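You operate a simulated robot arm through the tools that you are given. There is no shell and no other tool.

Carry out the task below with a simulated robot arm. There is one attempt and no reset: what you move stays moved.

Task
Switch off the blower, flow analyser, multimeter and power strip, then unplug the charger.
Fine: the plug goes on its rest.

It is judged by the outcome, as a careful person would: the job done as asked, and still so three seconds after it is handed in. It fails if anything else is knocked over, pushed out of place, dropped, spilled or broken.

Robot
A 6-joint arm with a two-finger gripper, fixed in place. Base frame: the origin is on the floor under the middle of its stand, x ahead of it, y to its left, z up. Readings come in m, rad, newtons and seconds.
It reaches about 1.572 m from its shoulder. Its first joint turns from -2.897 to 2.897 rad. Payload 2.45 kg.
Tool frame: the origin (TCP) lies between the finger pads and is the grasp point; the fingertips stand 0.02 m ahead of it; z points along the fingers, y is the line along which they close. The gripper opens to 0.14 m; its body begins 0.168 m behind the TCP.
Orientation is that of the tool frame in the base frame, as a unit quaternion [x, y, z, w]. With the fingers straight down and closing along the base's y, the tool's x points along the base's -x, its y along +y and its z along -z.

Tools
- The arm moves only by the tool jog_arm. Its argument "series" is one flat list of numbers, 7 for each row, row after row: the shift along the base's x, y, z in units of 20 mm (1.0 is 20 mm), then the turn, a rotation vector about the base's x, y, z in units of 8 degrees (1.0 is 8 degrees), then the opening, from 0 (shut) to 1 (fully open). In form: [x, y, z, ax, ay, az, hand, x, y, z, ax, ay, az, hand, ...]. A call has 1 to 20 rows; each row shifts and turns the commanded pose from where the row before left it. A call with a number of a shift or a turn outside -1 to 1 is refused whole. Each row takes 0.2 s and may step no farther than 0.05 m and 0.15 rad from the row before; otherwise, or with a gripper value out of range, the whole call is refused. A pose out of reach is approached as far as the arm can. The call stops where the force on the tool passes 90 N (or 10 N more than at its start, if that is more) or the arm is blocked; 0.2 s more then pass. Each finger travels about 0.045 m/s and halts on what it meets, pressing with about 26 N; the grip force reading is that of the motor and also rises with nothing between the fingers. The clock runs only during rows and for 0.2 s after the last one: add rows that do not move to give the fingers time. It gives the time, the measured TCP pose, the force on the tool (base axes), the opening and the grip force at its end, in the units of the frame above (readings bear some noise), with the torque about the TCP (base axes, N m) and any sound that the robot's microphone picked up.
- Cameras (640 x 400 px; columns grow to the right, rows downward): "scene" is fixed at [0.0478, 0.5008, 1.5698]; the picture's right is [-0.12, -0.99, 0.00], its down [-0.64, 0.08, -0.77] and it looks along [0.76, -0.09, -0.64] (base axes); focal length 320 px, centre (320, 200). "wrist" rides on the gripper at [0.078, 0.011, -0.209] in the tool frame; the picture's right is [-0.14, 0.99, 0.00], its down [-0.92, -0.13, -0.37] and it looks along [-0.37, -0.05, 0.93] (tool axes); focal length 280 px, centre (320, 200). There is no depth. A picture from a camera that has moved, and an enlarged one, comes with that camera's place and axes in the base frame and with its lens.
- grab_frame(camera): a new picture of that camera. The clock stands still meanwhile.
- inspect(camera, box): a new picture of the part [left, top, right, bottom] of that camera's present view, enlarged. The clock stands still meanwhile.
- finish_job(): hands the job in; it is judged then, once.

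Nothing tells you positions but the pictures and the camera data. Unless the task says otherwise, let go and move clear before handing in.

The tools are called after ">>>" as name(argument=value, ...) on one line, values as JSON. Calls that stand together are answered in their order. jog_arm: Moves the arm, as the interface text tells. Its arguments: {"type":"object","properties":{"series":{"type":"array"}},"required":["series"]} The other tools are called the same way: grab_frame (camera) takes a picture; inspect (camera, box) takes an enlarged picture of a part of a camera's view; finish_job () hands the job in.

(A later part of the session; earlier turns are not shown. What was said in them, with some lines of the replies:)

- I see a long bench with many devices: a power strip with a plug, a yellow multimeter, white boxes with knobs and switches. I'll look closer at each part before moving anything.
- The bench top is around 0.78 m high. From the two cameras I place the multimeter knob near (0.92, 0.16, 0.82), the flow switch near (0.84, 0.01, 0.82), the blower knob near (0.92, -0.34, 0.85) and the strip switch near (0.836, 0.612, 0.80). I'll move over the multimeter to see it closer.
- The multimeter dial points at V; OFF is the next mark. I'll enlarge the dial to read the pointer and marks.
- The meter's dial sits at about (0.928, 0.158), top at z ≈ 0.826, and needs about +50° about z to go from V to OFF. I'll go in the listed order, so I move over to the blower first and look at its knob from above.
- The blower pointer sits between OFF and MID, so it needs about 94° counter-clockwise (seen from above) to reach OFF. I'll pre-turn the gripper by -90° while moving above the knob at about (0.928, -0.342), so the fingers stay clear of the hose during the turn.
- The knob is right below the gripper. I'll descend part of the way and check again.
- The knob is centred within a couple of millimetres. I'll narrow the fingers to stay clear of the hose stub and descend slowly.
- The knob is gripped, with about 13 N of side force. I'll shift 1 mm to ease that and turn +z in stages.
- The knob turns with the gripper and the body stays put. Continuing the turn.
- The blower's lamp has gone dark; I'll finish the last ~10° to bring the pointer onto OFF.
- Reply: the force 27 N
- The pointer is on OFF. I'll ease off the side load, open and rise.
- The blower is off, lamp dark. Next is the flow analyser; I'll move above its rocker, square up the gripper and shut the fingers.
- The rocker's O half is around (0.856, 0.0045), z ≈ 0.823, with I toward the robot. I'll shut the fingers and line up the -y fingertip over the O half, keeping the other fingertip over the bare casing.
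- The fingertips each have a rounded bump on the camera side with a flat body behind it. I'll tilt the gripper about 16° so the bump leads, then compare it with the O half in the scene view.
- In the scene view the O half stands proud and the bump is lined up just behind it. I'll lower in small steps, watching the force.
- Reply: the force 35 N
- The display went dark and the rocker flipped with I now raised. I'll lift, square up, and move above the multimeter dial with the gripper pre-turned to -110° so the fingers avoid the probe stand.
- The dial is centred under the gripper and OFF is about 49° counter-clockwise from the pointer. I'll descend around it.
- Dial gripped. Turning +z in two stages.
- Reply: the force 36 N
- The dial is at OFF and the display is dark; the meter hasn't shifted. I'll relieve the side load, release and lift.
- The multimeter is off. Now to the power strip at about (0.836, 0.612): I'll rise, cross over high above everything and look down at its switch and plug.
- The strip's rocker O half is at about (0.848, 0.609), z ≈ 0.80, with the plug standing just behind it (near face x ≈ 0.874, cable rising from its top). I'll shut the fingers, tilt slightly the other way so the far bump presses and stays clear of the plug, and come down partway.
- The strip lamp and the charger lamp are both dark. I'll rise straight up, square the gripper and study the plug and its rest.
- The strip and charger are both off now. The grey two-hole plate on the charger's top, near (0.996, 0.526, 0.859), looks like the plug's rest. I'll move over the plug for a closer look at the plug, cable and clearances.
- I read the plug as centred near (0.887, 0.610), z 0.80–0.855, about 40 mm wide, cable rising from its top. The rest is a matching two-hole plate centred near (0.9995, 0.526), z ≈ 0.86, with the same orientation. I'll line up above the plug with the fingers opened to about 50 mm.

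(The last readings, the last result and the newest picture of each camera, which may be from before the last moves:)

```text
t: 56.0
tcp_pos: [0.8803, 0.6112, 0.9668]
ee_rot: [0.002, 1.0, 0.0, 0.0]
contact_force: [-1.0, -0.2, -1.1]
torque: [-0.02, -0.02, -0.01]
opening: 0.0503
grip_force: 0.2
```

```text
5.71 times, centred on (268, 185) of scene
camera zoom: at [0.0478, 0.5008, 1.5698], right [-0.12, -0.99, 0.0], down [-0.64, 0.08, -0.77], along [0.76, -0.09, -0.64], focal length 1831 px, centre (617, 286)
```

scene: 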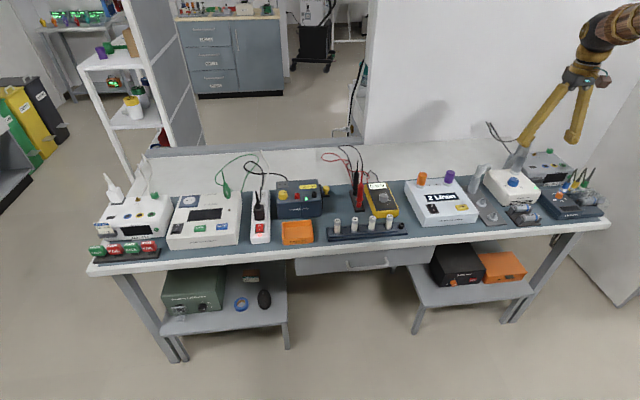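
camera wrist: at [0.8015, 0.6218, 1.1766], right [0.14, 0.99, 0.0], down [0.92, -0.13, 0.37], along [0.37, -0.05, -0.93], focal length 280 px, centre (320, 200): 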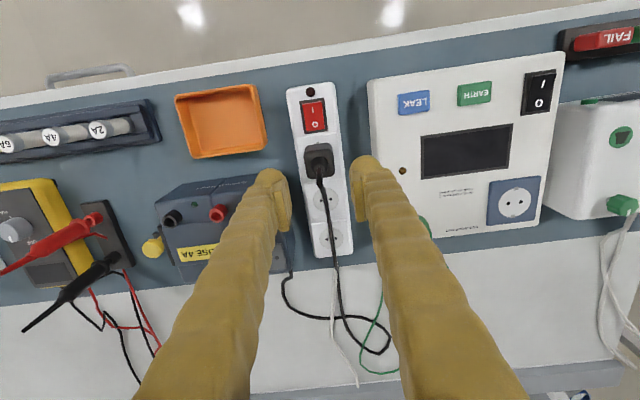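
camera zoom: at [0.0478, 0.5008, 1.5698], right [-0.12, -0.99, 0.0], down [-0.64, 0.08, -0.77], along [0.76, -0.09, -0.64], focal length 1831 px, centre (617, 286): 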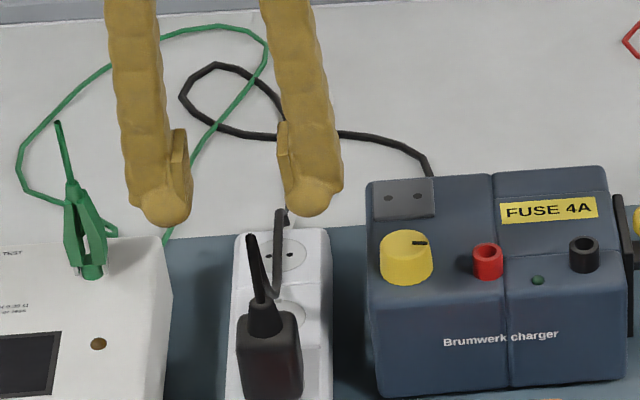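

Aligned in y within a millimetre. Descending in stages around the plug.

>>> jog_arm(series=[0, 0, -1, 0, 0, 0, 0.36, 0, 0, -1, 0, 0, 0, 0.36, 0, 0, -1, 0, 0, 0, 0.36, 0, 0, -1, 0, 0, 0, 0.36, 0, 0, -0.3, 0, 0, 0, 0.36])

>>> inspect(camera="wrist", box=[240, 130, 400, 230])

>>> inspect(camera="scene", box=[212, 170, 308, 230])

```text
t: 57.2
tcp_pos: [0.8795, 0.6093, 0.881]
ee_rot: [0.001, 1.0, -0.001, -0.001]
contact_force: [-0.5, 0.3, 0.3]
torque: [-0.01, 0.04, 0.03]
opening: 0.0505
grip_force: 0.0
```

```text
4.00 times, centred on (320, 180) of wrist
camera zoom: at [0.8018, 0.6207, 1.0909], right [0.14, 0.99, 0.0], down [0.92, -0.13, 0.37], along [0.37, -0.05, -0.93], focal length 1122 px, centre (320, 280)
```

zoom: 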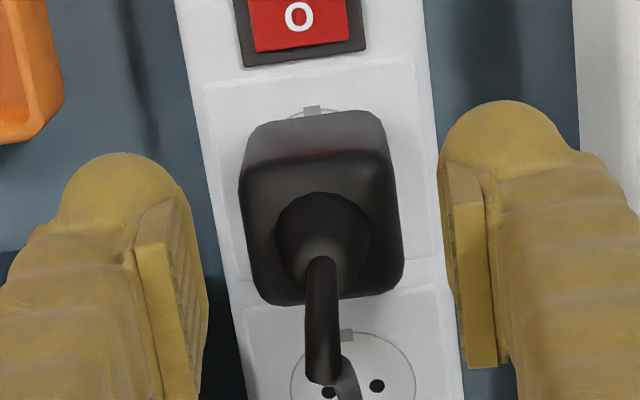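

```text
6.67 times, centred on (260, 200) of scene
camera zoom: at [0.0478, 0.5008, 1.5698], right [-0.12, -0.99, 0.0], down [-0.64, 0.08, -0.77], along [0.76, -0.09, -0.64], focal length 2137 px, centre (720, 200)
```

zoom: 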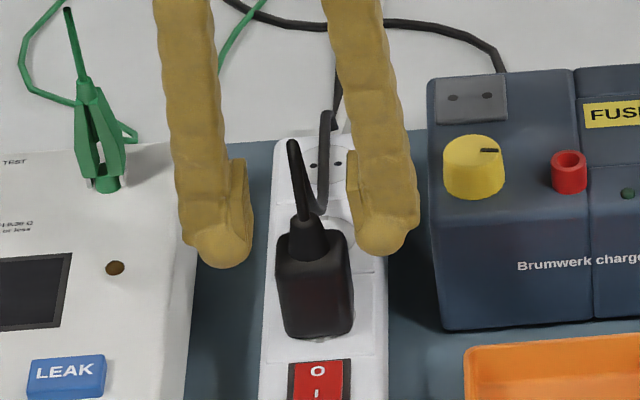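

>>> jog_arm(series=[0, 0, -0.8, 0, 0, 0, 0.36, 0, 0, -0.8, 0, 0, 0, 0.36, 0, 0, -0.6, 0, 0, 0, 0.36, 0, 0, 0, 0, 0, 0, 0.36])

>>> inspect(camera="wrist", box=[240, 130, 400, 230])

>>> inspect(camera="scene", box=[212, 170, 308, 230])

```text
t: 58.2
tcp_pos: [0.8798, 0.611, 0.837]
ee_rot: [0.002, 1.0, 0.001, 0.0]
contact_force: [0.3, -0.4, 0.4]
torque: [0.0, -0.01, 0.01]
opening: 0.0502
grip_force: 0.0
```

```text
4.00 times, centred on (320, 180) of wrist
camera zoom: at [0.8015, 0.6209, 1.0465], right [0.14, 0.99, 0.0], down [0.92, -0.13, 0.37], along [0.36, -0.05, -0.93], focal length 1122 px, centre (320, 280)
```

zoom: 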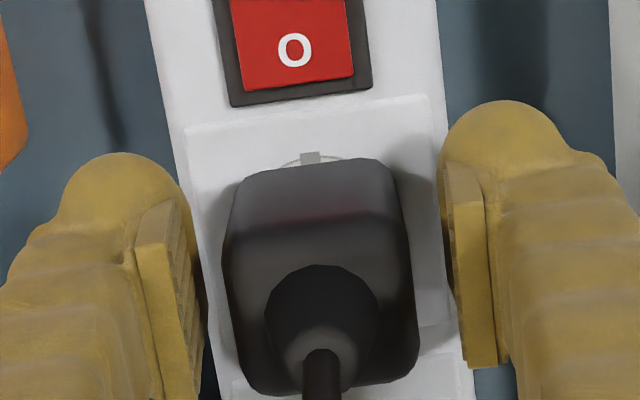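

```text
6.67 times, centred on (260, 200) of scene
camera zoom: at [0.0478, 0.5008, 1.5698], right [-0.12, -0.99, 0.0], down [-0.64, 0.08, -0.77], along [0.76, -0.09, -0.64], focal length 2137 px, centre (720, 200)
```

zoom: 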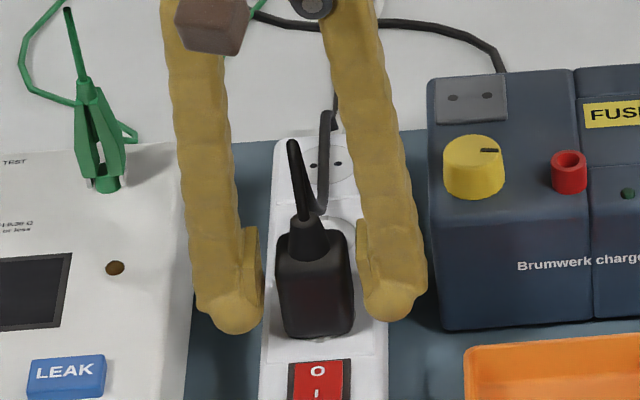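

The fingers flank the plug with room on both sides. Closing on it.

>>> jog_arm(series=[0, 0, 0, 0, 0, 0, 0.1, 0, 0, 0, 0, 0, 0, 0.1, 0, 0, 0, 0, 0, 0, 0.1, 0, 0, 0, 0, 0, 0, 0.1])

>>> inspect(camera="scene", box=[212, 170, 308, 230])

```text
t: 59.2
tcp_pos: [0.879, 0.6105, 0.8384]
ee_rot: [0.002, 1.0, 0.0, 0.0]
contact_force: [-2.0, -8.0, -0.3]
torque: [-0.13, 0.05, 0.06]
opening: 0.0347
grip_force: 25.8
```

```text
6.67 times, centred on (260, 200) of scene
camera zoom: at [0.0478, 0.5008, 1.5698], right [-0.12, -0.99, 0.0], down [-0.64, 0.08, -0.77], along [0.76, -0.09, -0.64], focal length 2137 px, centre (720, 200)
```

zoom: 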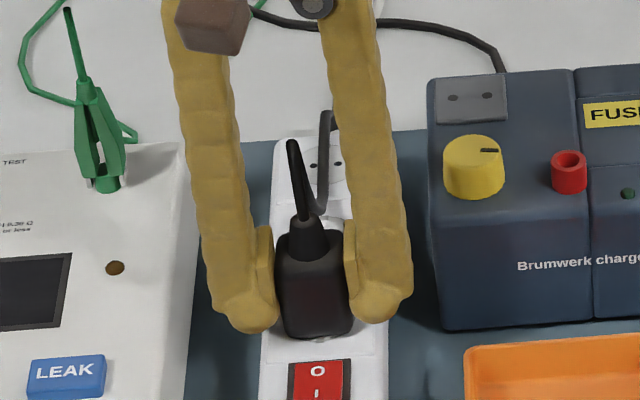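

Plug gripped at about 35 mm. Pulling straight up in small steps.

>>> jog_arm(series=[0, -0.02, 0, 0, 0, 0, 0, 0, 0, 0.25, 0, 0, 0, 0, 0, 0, 0.25, 0, 0, 0, 0])

>>> inspect(camera="scene", box=[212, 170, 308, 230])

```text
t: 60.0
tcp_pos: [0.8801, 0.6102, 0.8484]
ee_rot: [0.002, 1.0, 0.0, 0.001]
contact_force: [-0.2, 0.3, 0.0]
torque: [-0.01, 0.02, -0.01]
opening: 0.0349
grip_force: 26.3
```

```text
6.67 times, centred on (260, 200) of scene
camera zoom: at [0.0478, 0.5008, 1.5698], right [-0.12, -0.99, 0.0], down [-0.64, 0.08, -0.77], along [0.76, -0.09, -0.64], focal length 2137 px, centre (720, 200)
```

zoom: 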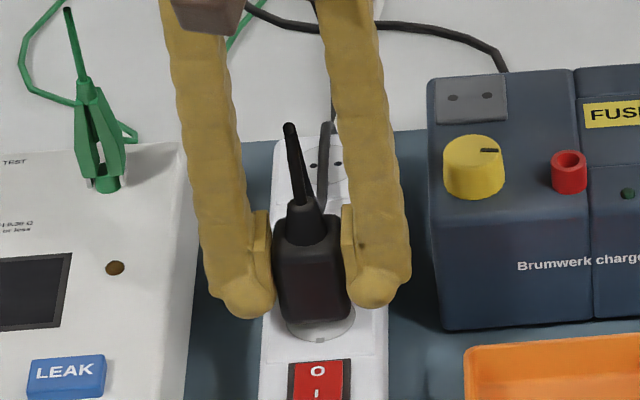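

The plug is coming free with no resistance. Raising it clear of the charger.

>>> jog_arm(series=[0, 0, 0.5, 0, 0, 0, 0, 0, 0, 0.7, 0, 0, 0, 0, 0, 0, 1, 0, 0, 0, 0, 0, 0, 1, 0, 0, 0, 0, 0, 0, 1, 0, 0, 0, 0, 0, 0, 1, 0, 0, 0, 0])

>>> inspect(camera="scene", box=[212, 140, 324, 210])

>>> grab_frame(camera="wrist")

>>> grab_frame(camera="scene")

```text
t: 61.4
tcp_pos: [0.8783, 0.6095, 0.9516]
ee_rot: [0.002, 1.0, 0.001, 0.0]
contact_force: [-0.4, 0.9, -1.2]
torque: [-0.01, 0.0, 0.0]
opening: 0.0347
grip_force: 25.5
```

```text
5.71 times, centred on (268, 175) of scene
camera zoom: at [0.0478, 0.5008, 1.5698], right [-0.12, -0.99, 0.0], down [-0.64, 0.08, -0.77], along [0.76, -0.09, -0.64], focal length 1831 px, centre (617, 343)
```

zoom: 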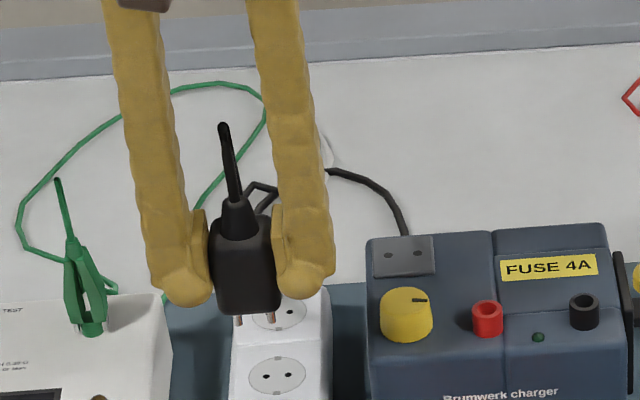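

```text
taken
camera wrist: at [0.8011, 0.6204, 1.1606], right [0.14, 0.99, 0.0], down [0.92, -0.13, 0.37], along [0.36, -0.05, -0.93], focal length 280 px, centre (320, 200)
```

wrist: 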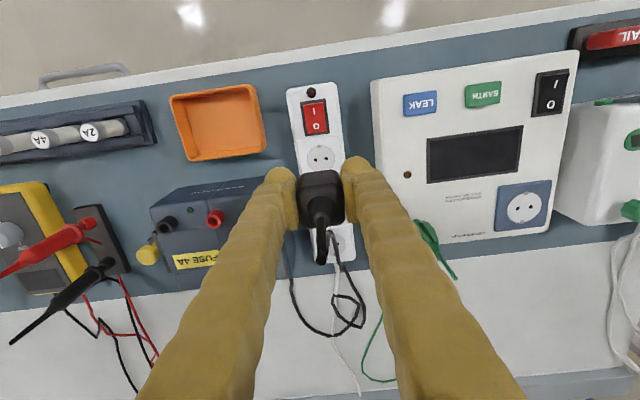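

```text
taken
```

scene: 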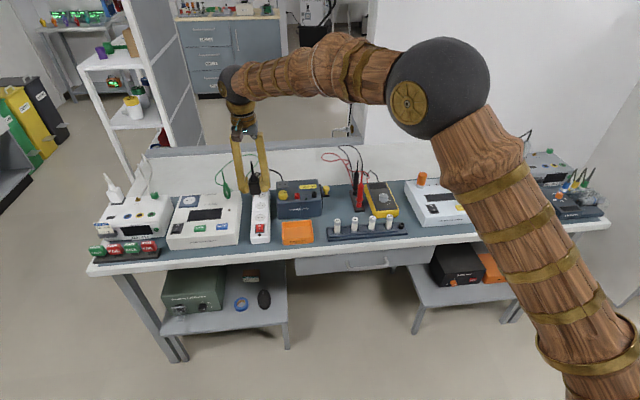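

The plug is out and hanging level with its pins showing. I'll take a closer look at the pins and the rest before carrying it over.

>>> inspect(camera="scene", box=[236, 165, 300, 205])

>>> inspect(camera="wrist", box=[240, 140, 400, 240])

```text
10.00 times, centred on (268, 185) of scene
camera zoom: at [0.0478, 0.5008, 1.5698], right [-0.12, -0.99, 0.0], down [-0.64, 0.08, -0.77], along [0.76, -0.09, -0.64], focal length 3205 px, centre (840, 350)
```

zoom: 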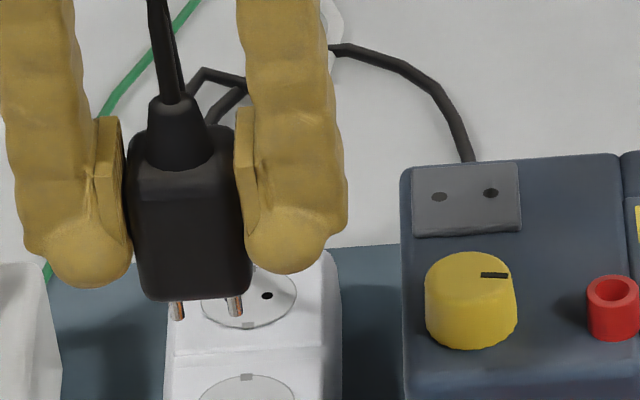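

```text
4.00 times, centred on (320, 190) of wrist
camera zoom: at [0.8011, 0.6204, 1.1606], right [0.14, 0.99, 0.0], down [0.92, -0.13, 0.37], along [0.36, -0.05, -0.93], focal length 1122 px, centre (320, 240)
```

zoom: 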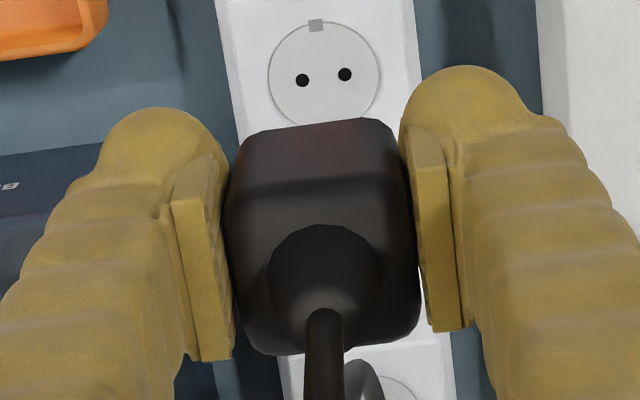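

Pins are about 19 mm apart, matching the rest's holes. To measure the rest precisely I'll carry the plug behind it (x ≈ 1.04), so the wrist camera looks almost straight down on the rest without obstruction.

>>> jog_arm(series=[0, 0, 0.8, 0, 0, 0, 0, 0, 0, 0.7, 0, 0, 0, 0, 0.894, 0, 0, 0, 0, 0, 0, 0.894, 0, 0, 0, 0, 0, 0, 0.894, 0, 0, 0, 0, 0, 0, 0.894, 0, 0, 0, 0, 0, 0, 0.894, 0, 0, 0, 0, 0, 0, 0.894, 0, 0, 0, 0, 0, 0, 0.894, 0, 0, 0, 0, 0, 0, 0.894, 0, 0, 0, 0, 0, 0, 0.894, 0, 0, 0, 0, 0, 0])

>>> grab_frame(camera="wrist")

>>> inspect(camera="scene", box=[212, 120, 340, 200])

```text
t: 63.8
tcp_pos: [1.0411, 0.6102, 0.9822]
ee_rot: [0.001, 1.0, 0.0, 0.0]
contact_force: [0.1, -0.4, 0.5]
torque: [-0.01, -0.02, 0.01]
opening: 0.0345
grip_force: 25.8
```

```text
taken
camera wrist: at [0.9628, 0.6204, 1.1919], right [0.14, 0.99, 0.0], down [0.92, -0.13, 0.37], along [0.37, -0.05, -0.93], focal length 280 px, centre (320, 200)
```

wrist: 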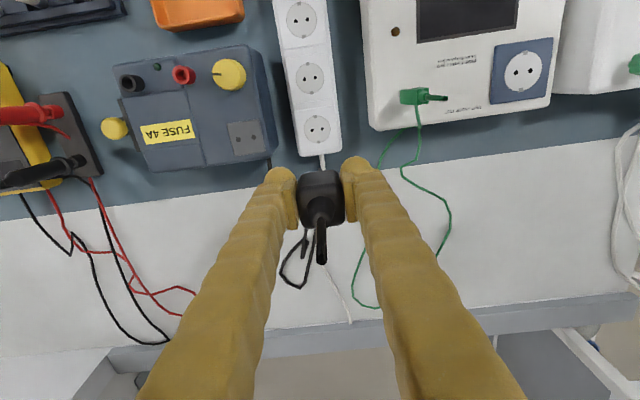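

```text
5.00 times, centred on (276, 160) of scene
camera zoom: at [0.0478, 0.5008, 1.5698], right [-0.12, -0.99, 0.0], down [-0.64, 0.08, -0.77], along [0.76, -0.09, -0.64], focal length 1602 px, centre (540, 400)
```

zoom: 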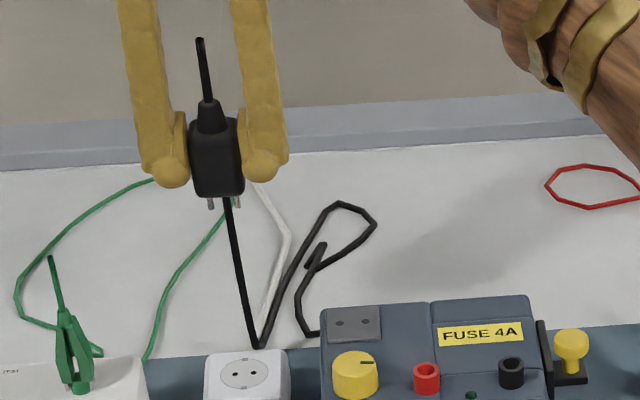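

>>> inspect(camera="wrist", box=[205, 95, 333, 175])

>>> inspect(camera="wrist", box=[256, 150, 384, 230])

```text
5.00 times, centred on (269, 135) of wrist
camera zoom: at [0.9628, 0.6204, 1.1919], right [0.14, 0.99, 0.0], down [0.92, -0.13, 0.37], along [0.37, -0.05, -0.93], focal length 1402 px, centre (575, 525)
```

zoom: 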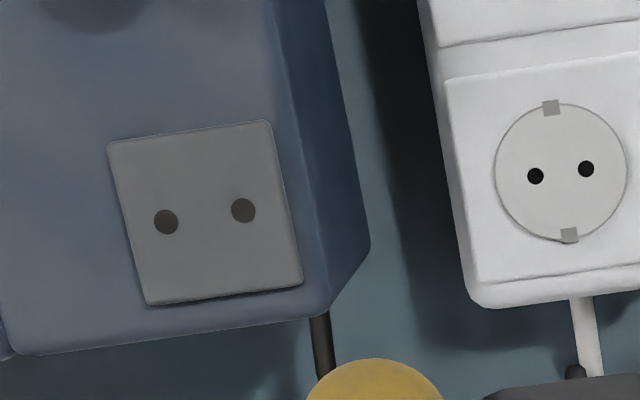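

```text
5.00 times, centred on (320, 190) of wrist
camera zoom: at [0.9628, 0.6204, 1.1919], right [0.14, 0.99, 0.0], down [0.92, -0.13, 0.37], along [0.37, -0.05, -0.93], focal length 1402 px, centre (320, 250)
```

zoom: 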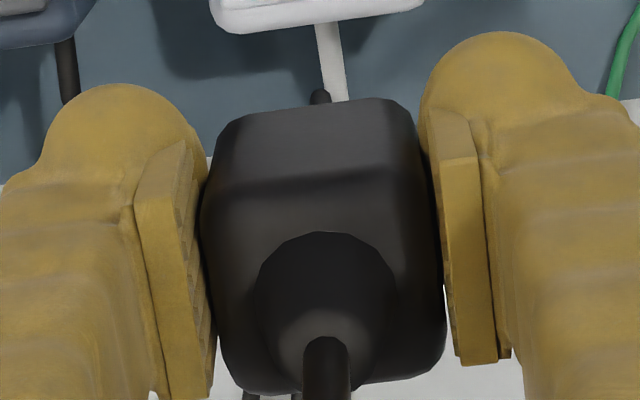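

The plate's holes measure the same spacing as the pins. I'll slide to the rest's y line while staying behind it and measure once more from directly in line.

>>> jog_arm(series=[0.25, -0.86, 0, 0, 0, 0, 0, 0.25, -0.86, 0, 0, 0, 0, 0, 0.25, -0.86, 0, 0, 0, 0, 0, 0.25, -0.86, 0, 0, 0, 0, 0, 0, -0.86, 0, 0, 0, 0, 0, 0, 0, 0, 0, 0, 0, 0])

>>> grab_frame(camera="wrist")

>>> inspect(camera="wrist", box=[256, 80, 384, 160])

>>> inspect(camera="scene", box=[236, 130, 364, 210])

```text
t: 65.2
tcp_pos: [1.0612, 0.5233, 0.9813]
ee_rot: [0.002, 1.0, 0.0, 0.001]
contact_force: [-0.1, -0.1, -0.5]
torque: [-0.01, -0.04, -0.02]
opening: 0.0346
grip_force: 26.0
```

```text
taken
camera wrist: at [0.9828, 0.5338, 1.1904], right [0.14, 0.99, 0.0], down [0.92, -0.13, 0.37], along [0.36, -0.05, -0.93], focal length 280 px, centre (320, 200)
```

wrist: 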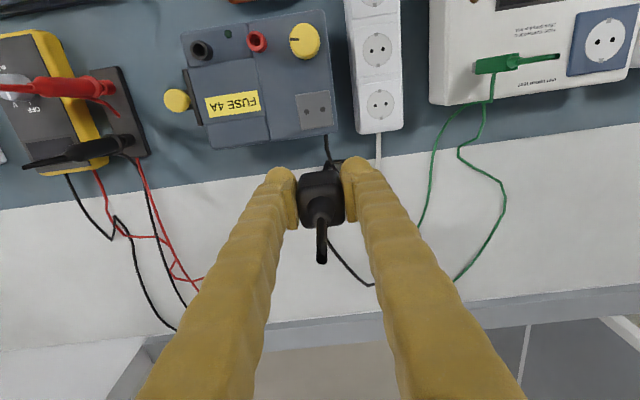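

```text
5.00 times, centred on (320, 120) of wrist
camera zoom: at [0.9828, 0.5338, 1.1904], right [0.14, 0.99, 0.0], down [0.92, -0.13, 0.37], along [0.36, -0.05, -0.93], focal length 1402 px, centre (320, 600)
```

zoom: 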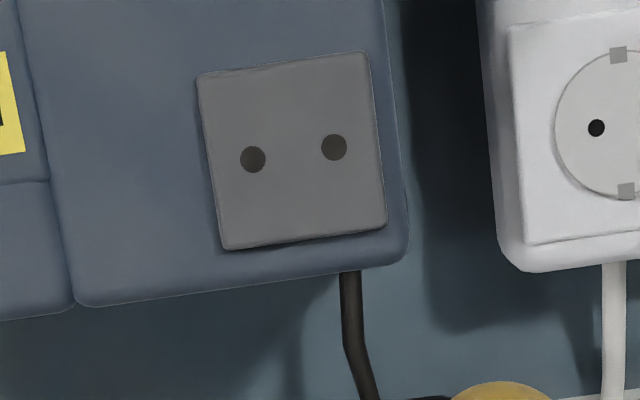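

```text
5.00 times, centred on (300, 170) of scene
camera zoom: at [0.0478, 0.5008, 1.5698], right [-0.12, -0.99, 0.0], down [-0.64, 0.08, -0.77], along [0.76, -0.09, -0.64], focal length 1602 px, centre (420, 350)
```

zoom: 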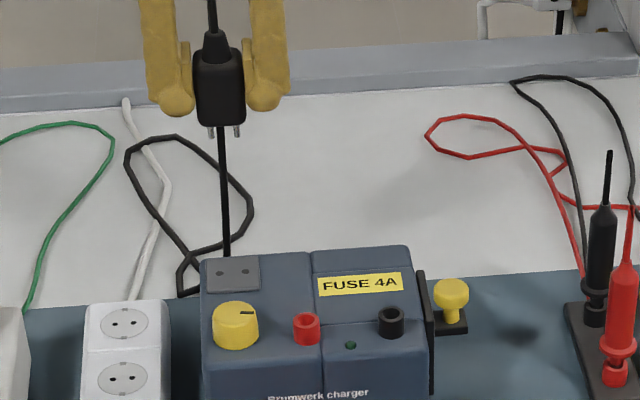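

The rest centre comes out at about (1.005, 0.5245), top z ≈ 0.848, so the gripper should go to about (0.999, 0.525). I'll move over it and lower to just above the plate.

>>> jog_arm(series=[-0.771, 0.009, 0, 0, 0, 0, 0, -0.771, 0.009, 0, 0, 0, 0, 0, -0.771, 0.009, 0, 0, 0, 0, 0, -0.771, 0.008, 0, 0, 0, 0, 0, 0, 0, -0.9, 0, 0, 0, 0, 0, 0, -0.9, 0, 0, 0, 0, 0, 0, -0.8, 0, 0, 0, 0, 0, 0, -0.5, 0, 0, 0, 0, 0, 0, 0, 0, 0, 0, 0])

>>> inspect(camera="scene", box=[258, 155, 322, 195])

>>> inspect(camera="wrist", box=[240, 110, 400, 210])

```text
t: 67.2
tcp_pos: [0.9992, 0.5251, 0.9182]
ee_rot: [0.002, 1.0, 0.001, 0.001]
contact_force: [-0.2, -0.9, -1.5]
torque: [0.01, 0.01, 0.03]
opening: 0.0349
grip_force: 25.9
```

```text
10.00 times, centred on (290, 175) of scene
camera zoom: at [0.0478, 0.5008, 1.5698], right [-0.12, -0.99, 0.0], down [-0.64, 0.08, -0.77], along [0.76, -0.09, -0.64], focal length 3205 px, centre (620, 450)
```

zoom: 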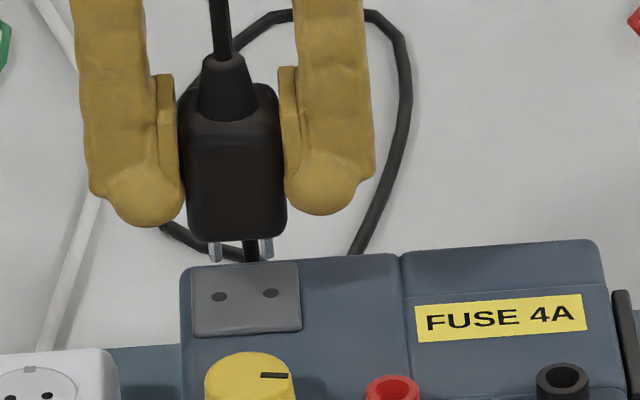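

```text
4.00 times, centred on (320, 160) of wrist
camera zoom: at [0.9213, 0.5353, 1.1287], right [0.14, 0.99, 0.0], down [0.92, -0.13, 0.37], along [0.37, -0.05, -0.93], focal length 1122 px, centre (320, 360)
```

zoom: 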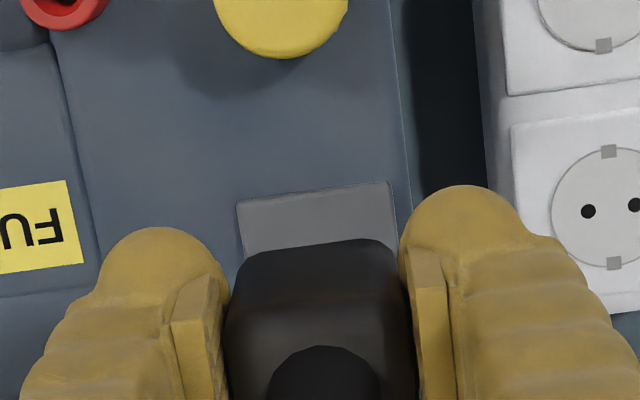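

Both cameras agree the pins are within about a millimetre of the holes. I'll shift 0.4 mm in -y and lower slowly while watching the force.

>>> jog_arm(series=[0, -0.02, -0.4, 0, 0, 0, 0, 0, 0, -0.25, 0, 0, 0, 0, 0, 0, 0, 0, 0, 0, 0])

>>> inspect(camera="scene", box=[258, 160, 322, 200])

```text
t: 68.0
tcp_pos: [0.9991, 0.5246, 0.9055]
ee_rot: [0.001, 1.0, 0.001, 0.0]
contact_force: [-0.3, 0.5, -1.4]
torque: [-0.01, -0.02, 0.0]
opening: 0.0347
grip_force: 25.7
```

```text
10.00 times, centred on (290, 180) of scene
camera zoom: at [0.0478, 0.5008, 1.5698], right [-0.12, -0.99, 0.0], down [-0.64, 0.08, -0.77], along [0.76, -0.09, -0.64], focal length 3205 px, centre (620, 400)
```

zoom: 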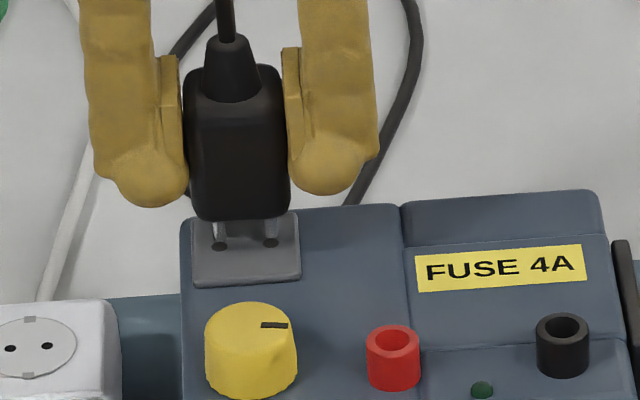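

The pin tips are right at the holes. Continuing down gently.

>>> jog_arm(series=[0, 0, -0.2, 0, 0, 0, 0, 0, 0, -0.1, 0, 0, 0, 0, 0, 0, 0, 0, 0, 0, 0])

>>> inspect(camera="scene", box=[274, 170, 306, 190])

```text
t: 68.8
tcp_pos: [1.0001, 0.5245, 0.8998]
ee_rot: [0.002, 1.0, -0.001, 0.0]
contact_force: [-0.2, -0.3, -0.2]
torque: [0.01, -0.01, -0.01]
opening: 0.0349
grip_force: 25.8
```

```text
16.00 times, centred on (290, 180) of scene
camera zoom: at [0.0478, 0.5008, 1.5698], right [-0.12, -0.99, 0.0], down [-0.64, 0.08, -0.77], along [0.76, -0.09, -0.64], focal length 5128 px, centre (800, 520)
```

zoom: 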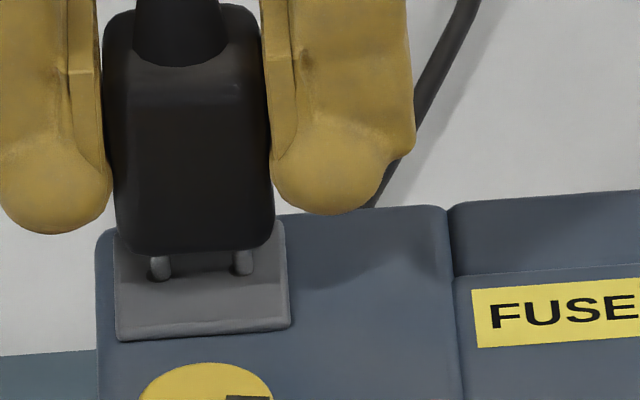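

>>> jog_arm(series=[0, 0, -0.15, 0, 0, 0, 0, 0, 0, -0.1, 0, 0, 0, 0, 0, 0, 0, 0, 0, 0, 0])

>>> inspect(camera="scene", box=[274, 170, 306, 190])

```text
t: 69.6
tcp_pos: [1.0004, 0.525, 0.8951]
ee_rot: [0.003, 1.0, 0.0, 0.0]
contact_force: [0.9, 0.7, -1.1]
torque: [0.04, 0.01, -0.02]
opening: 0.0346
grip_force: 26.1
```

```text
16.00 times, centred on (290, 180) of scene
camera zoom: at [0.0478, 0.5008, 1.5698], right [-0.12, -0.99, 0.0], down [-0.64, 0.08, -0.77], along [0.76, -0.09, -0.64], focal length 5128 px, centre (800, 520)
```

zoom: 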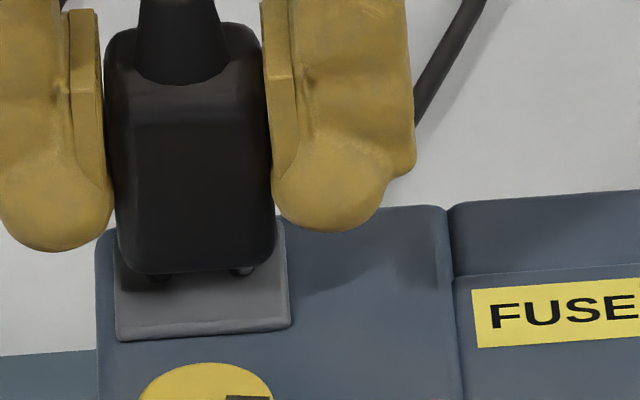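

The pins are entering the rest's holes with no resistance. Lowering until it seats.

>>> jog_arm(series=[0, 0, -0.15, 0, 0, 0, 0, 0, 0, -0.15, 0, 0, 0, 0, 0, 0, 0, 0, 0, 0, 0])

>>> inspect(camera="scene", box=[274, 170, 306, 190])

```text
t: 70.4
tcp_pos: [0.9994, 0.5241, 0.8897]
ee_rot: [0.002, 1.0, 0.0, 0.0]
contact_force: [-0.2, 0.0, -0.5]
torque: [-0.01, 0.04, -0.01]
opening: 0.0347
grip_force: 26.5
```

```text
16.00 times, centred on (290, 180) of scene
camera zoom: at [0.0478, 0.5008, 1.5698], right [-0.12, -0.99, 0.0], down [-0.64, 0.08, -0.77], along [0.76, -0.09, -0.64], focal length 5128 px, centre (800, 520)
```

zoom: 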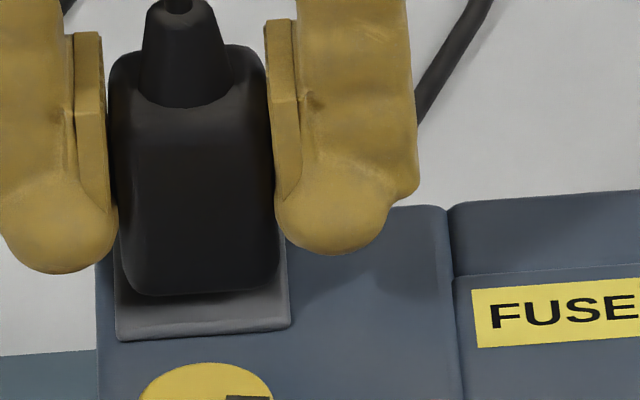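

>>> jog_arm(series=[0, 0, -0.12, 0, 0, 0, 0, 0, 0, -0.1, 0, 0, 0, 0, 0, 0, 0, 0, 0, 0, 0])

>>> inspect(camera="scene", box=[274, 170, 306, 190])

```text
t: 71.2
tcp_pos: [0.9987, 0.5236, 0.8848]
ee_rot: [0.002, 1.0, 0.0, -0.001]
contact_force: [-0.1, -0.2, -0.2]
torque: [0.0, 0.04, 0.01]
opening: 0.0348
grip_force: 26.6
```

```text
16.00 times, centred on (290, 180) of scene
camera zoom: at [0.0478, 0.5008, 1.5698], right [-0.12, -0.99, 0.0], down [-0.64, 0.08, -0.77], along [0.76, -0.09, -0.64], focal length 5128 px, centre (800, 520)
```

zoom: 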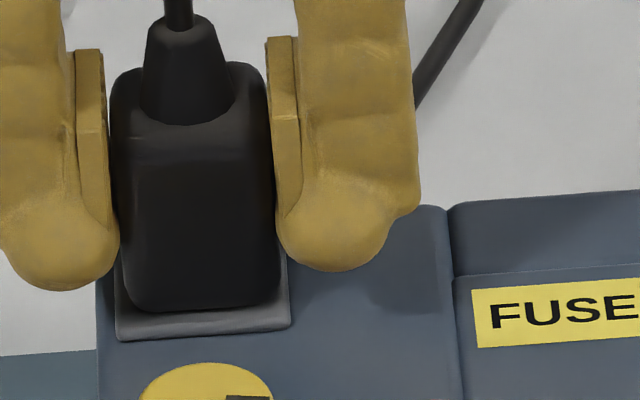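

>>> jog_arm(series=[0, 0, -0.06, 0, 0, 0, 0, 0, 0, -0.06, 0, 0, 0, 0, 0, 0, 0, 0, 0, 0, 0])

>>> inspect(camera="scene", box=[274, 170, 306, 190])

```text
t: 72.0
tcp_pos: [0.9993, 0.5239, 0.8851]
ee_rot: [0.002, 1.0, 0.002, 0.002]
contact_force: [7.3, 8.3, 25.1]
torque: [0.17, -0.12, 0.06]
opening: 0.0347
grip_force: 25.9
```

```text
16.00 times, centred on (290, 180) of scene
camera zoom: at [0.0478, 0.5008, 1.5698], right [-0.12, -0.99, 0.0], down [-0.64, 0.08, -0.77], along [0.76, -0.09, -0.64], focal length 5128 px, centre (800, 520)
```

zoom: 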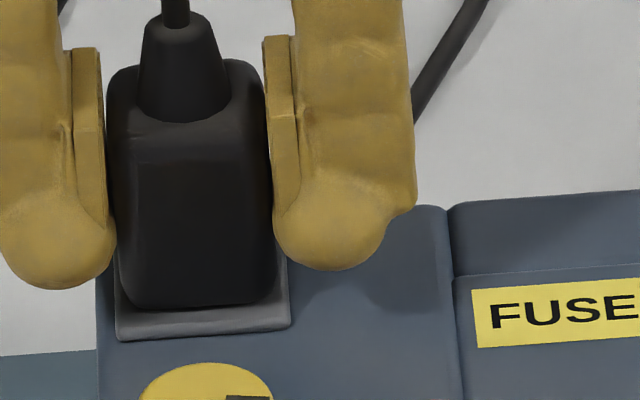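

The plug has met the rest (25 N upward) at the height expected for fully seated. I'll check from the wrist view, then ease the push and release.

>>> jog_arm(series=[0, 0, 0.08, 0, 0, 0, 0, 0, 0, 0, 0, 0, 0, 0])

>>> inspect(camera="wrist", box=[240, 120, 400, 220])

>>> inspect(camera="scene", box=[274, 170, 306, 190])

```text
t: 72.6
tcp_pos: [0.998, 0.5251, 0.8847]
ee_rot: [0.002, 1.0, 0.0, 0.001]
contact_force: [18.6, 16.2, 16.2]
torque: [0.3, -0.44, 0.02]
opening: 0.0348
grip_force: 26.1
```

```text
4.00 times, centred on (320, 170) of wrist
camera zoom: at [0.9207, 0.5352, 1.0937], right [0.14, 0.99, 0.0], down [0.92, -0.13, 0.37], along [0.37, -0.05, -0.93], focal length 1122 px, centre (320, 320)
```

zoom: 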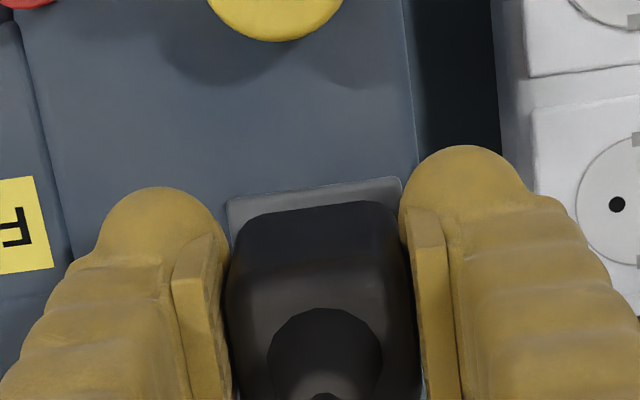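

```text
16.00 times, centred on (290, 180) of scene
camera zoom: at [0.0478, 0.5008, 1.5698], right [-0.12, -0.99, 0.0], down [-0.64, 0.08, -0.77], along [0.76, -0.09, -0.64], focal length 5128 px, centre (800, 520)
```

zoom: 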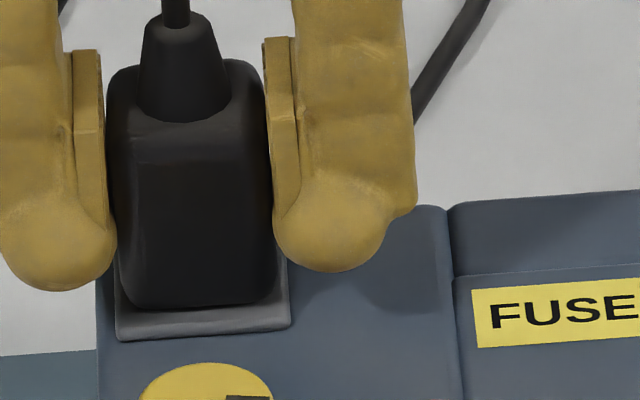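

The plug is now held by the rest, with the arm a millimetre or so off its line. I'll relieve that offset and open the fingers.

>>> jog_arm(series=[0.06, 0.05, 0.05, 0, 0, 0, 0, 0, 0, 0, 0, 0, 0, 0])

```text
t: 73.2
tcp_pos: [0.9995, 0.5239, 0.8845]
ee_rot: [0.001, 1.0, -0.001, -0.002]
contact_force: [-8.6, 1.3, 9.5]
torque: [0.0, 0.14, 0.01]
opening: 0.0348
grip_force: 25.7
```

>>> jog_arm(series=[0, 0, 0, 0, 0, 0, 0.36, 0, 0, 0, 0, 0, 0, 0.38, 0, 0, 0, 0, 0, 0, 0.38, 0, 0, 0, 0, 0, 0, 0.38])

>>> inspect(camera="scene", box=[258, 160, 322, 200])

>>> inspect(camera="wrist", box=[240, 120, 400, 220])

```text
t: 74.2
tcp_pos: [1.0011, 0.5252, 0.8843]
ee_rot: [0.002, 1.0, 0.0, 0.0]
contact_force: [-0.7, -0.2, 0.0]
torque: [0.0, -0.01, 0.0]
opening: 0.0535
grip_force: 0.0
```

```text
10.00 times, centred on (290, 180) of scene
camera zoom: at [0.0478, 0.5008, 1.5698], right [-0.12, -0.99, 0.0], down [-0.64, 0.08, -0.77], along [0.76, -0.09, -0.64], focal length 3205 px, centre (620, 400)
```

zoom: 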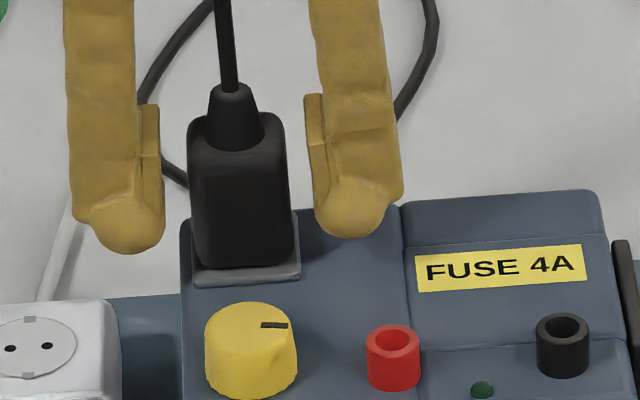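

```text
4.00 times, centred on (320, 170) of wrist
camera zoom: at [0.922, 0.5359, 1.0944], right [0.14, 0.99, 0.0], down [0.92, -0.13, 0.37], along [0.36, -0.05, -0.93], focal length 1122 px, centre (320, 320)
```

zoom: 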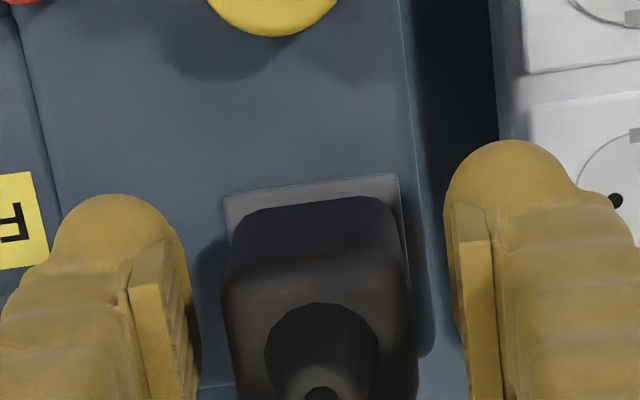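

The plug stands flush on its rest. Now I rise straight up and back away.

>>> jog_arm(series=[0, 0, 0.5, 0, 0, 0, 0.38, 0, 0, 1, 0, 0, 0, 0.38, 0, 0, 1, 0, 0, 0, 0.38, 0, 0, 1, 0, 0, 0, 0.38, 0, 0, 1, 0, 0, 0, 0.38, 0, 0, 1, 0, 0, 0, 0.38, 0, 0, 1, 0, 0, 0, 0.38, 0, 0, 1, 0, 0, 0, 0.38, 0, 0, 1, 0, 0, 0, 0.38, 0, 0, 1, 0, 0, 0, 0.38, 0, 0, 1, 0, 0, 0, 0.38])

>>> jog_arm(series=[-1, 0, 0.2, 0, 0, 0, 0.38, -1, 0, 0.2, 0, 0, 0, 0.38, -1, 0, 0.2, 0, 0, 0, 0.38, -1, 0, 0, 0, 0, 0, 0.38, -1, 0, 0, 0, 0, 0, 0.38, -1, 0, 0, 0, 0, 0, 0.38, -1, 0, 0, 0, 0, 0, 0.38, -1, 0, 0, 0, 0, 0, 0.38, -1, 0, 0, 0, 0, 0, 0.38, -1, 0, 0, 0, 0, 0, 0.38, -1, 0, 0, 0, 0, 0, 0.38, -1, 0, 0, 0, 0, 0, 0.38])

>>> grab_frame(camera="scene")

>>> grab_frame(camera="wrist")

>>> inspect(camera="scene", box=[220, 150, 380, 250])

>>> inspect(camera="scene", box=[350, 150, 510, 250])

>>> inspect(camera="scene", box=[460, 130, 620, 230])

>>> inspect(camera="scene", box=[80, 150, 240, 270])

```text
t: 76.6
tcp_pos: [0.9994, 0.5253, 1.0945]
ee_rot: [0.001, 1.0, 0.001, 0.0]
contact_force: [0.3, -0.2, -0.5]
torque: [0.01, 0.03, -0.03]
opening: 0.0531
grip_force: 0.1
```

```text
t: 79.2
tcp_pos: [0.7609, 0.5244, 1.1071]
ee_rot: [0.001, 1.0, 0.001, 0.0]
contact_force: [0.4, 0.1, 0.0]
torque: [-0.01, -0.02, -0.01]
opening: 0.0534
grip_force: 0.1
```

```text
taken
```

scene: 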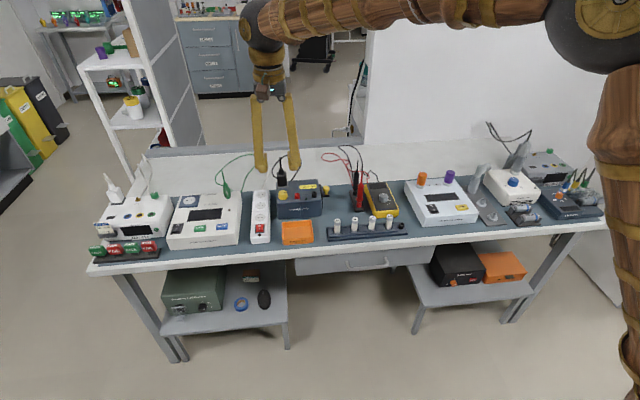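

```text
taken
camera wrist: at [0.682, 0.5357, 1.3158], right [0.14, 0.99, 0.0], down [0.92, -0.13, 0.37], along [0.36, -0.05, -0.93], focal length 280 px, centre (320, 200)
```

wrist: 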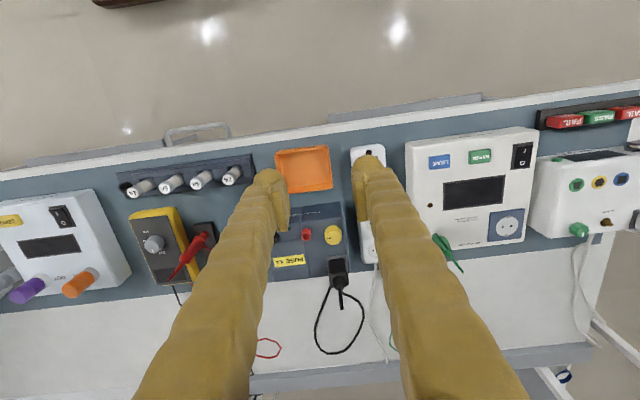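

```text
4.00 times, centred on (300, 200) of scene
camera zoom: at [0.0478, 0.5008, 1.5698], right [-0.12, -0.99, 0.0], down [-0.64, 0.08, -0.77], along [0.76, -0.09, -0.64], focal length 1282 px, centre (400, 200)
```

zoom: 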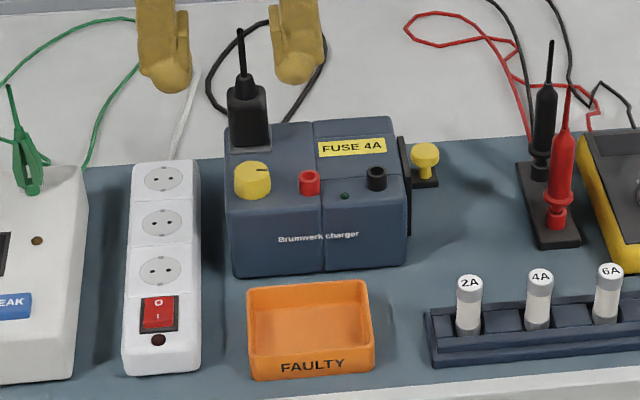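

```text
4.00 times, centred on (430, 200) of scene
camera zoom: at [0.0478, 0.5008, 1.5698], right [-0.12, -0.99, 0.0], down [-0.64, 0.08, -0.77], along [0.76, -0.09, -0.64], focal length 1282 px, centre (-120, 200)
```

zoom: 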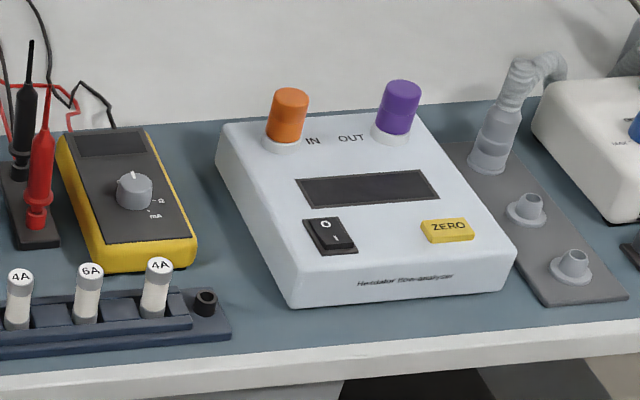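

```text
4.00 times, centred on (540, 180) of scene
camera zoom: at [0.0478, 0.5008, 1.5698], right [-0.12, -0.99, 0.0], down [-0.64, 0.08, -0.77], along [0.76, -0.09, -0.64], focal length 1282 px, centre (-560, 280)
```

zoom: 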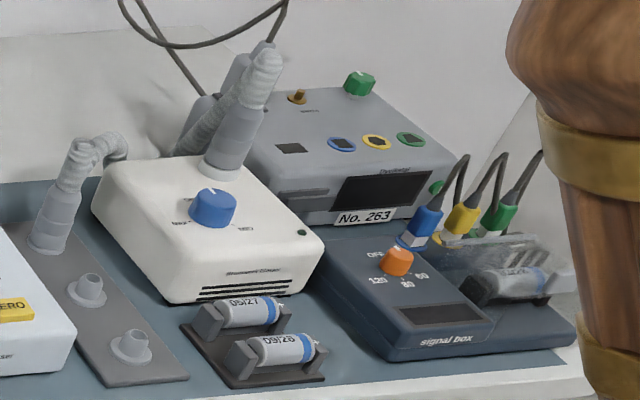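

```text
3.33 times, centred on (160, 210) of scene
camera zoom: at [0.0478, 0.5008, 1.5698], right [-0.12, -0.99, 0.0], down [-0.64, 0.08, -0.77], along [0.76, -0.09, -0.64], focal length 1068 px, centre (853, 167)
```

zoom: 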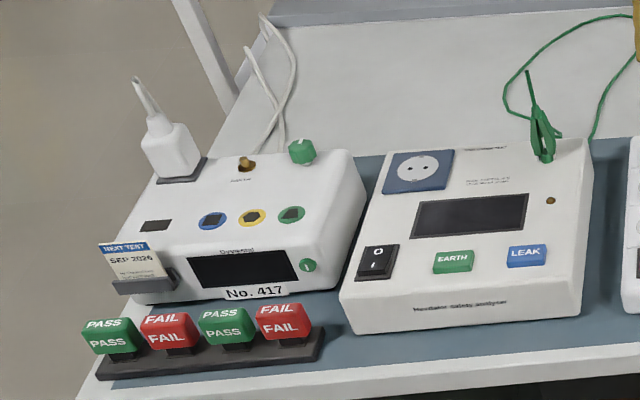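

Blower, flow analyser, multimeter and strip all show OFF with lamps and displays dark. The plug stands on the charger's rest and nothing else has moved. The arm is empty and clear, so I'm handing in.

>>> finish_job()

```text
The job is handed in.
```

The blower, flow analyser, multimeter and power strip are all switched off, and I then unplugged the charger. The charger's plug now stands on its rest, the two-hole plate on top of the charger.

- **Switches:** the blower and multimeter dials point at OFF. The two rocker switches, on the flow analyser and the power strip, are pressed to O. All their lamps and displays are dark.
- **Plug:** it pulled out of the strip cleanly and its pins went into the rest's holes. It stayed standing flush after I let go.
- **Everything else:** a last look over the bench showed nothing else moved or knocked over. The gripper was empty and clear when I handed the job in.
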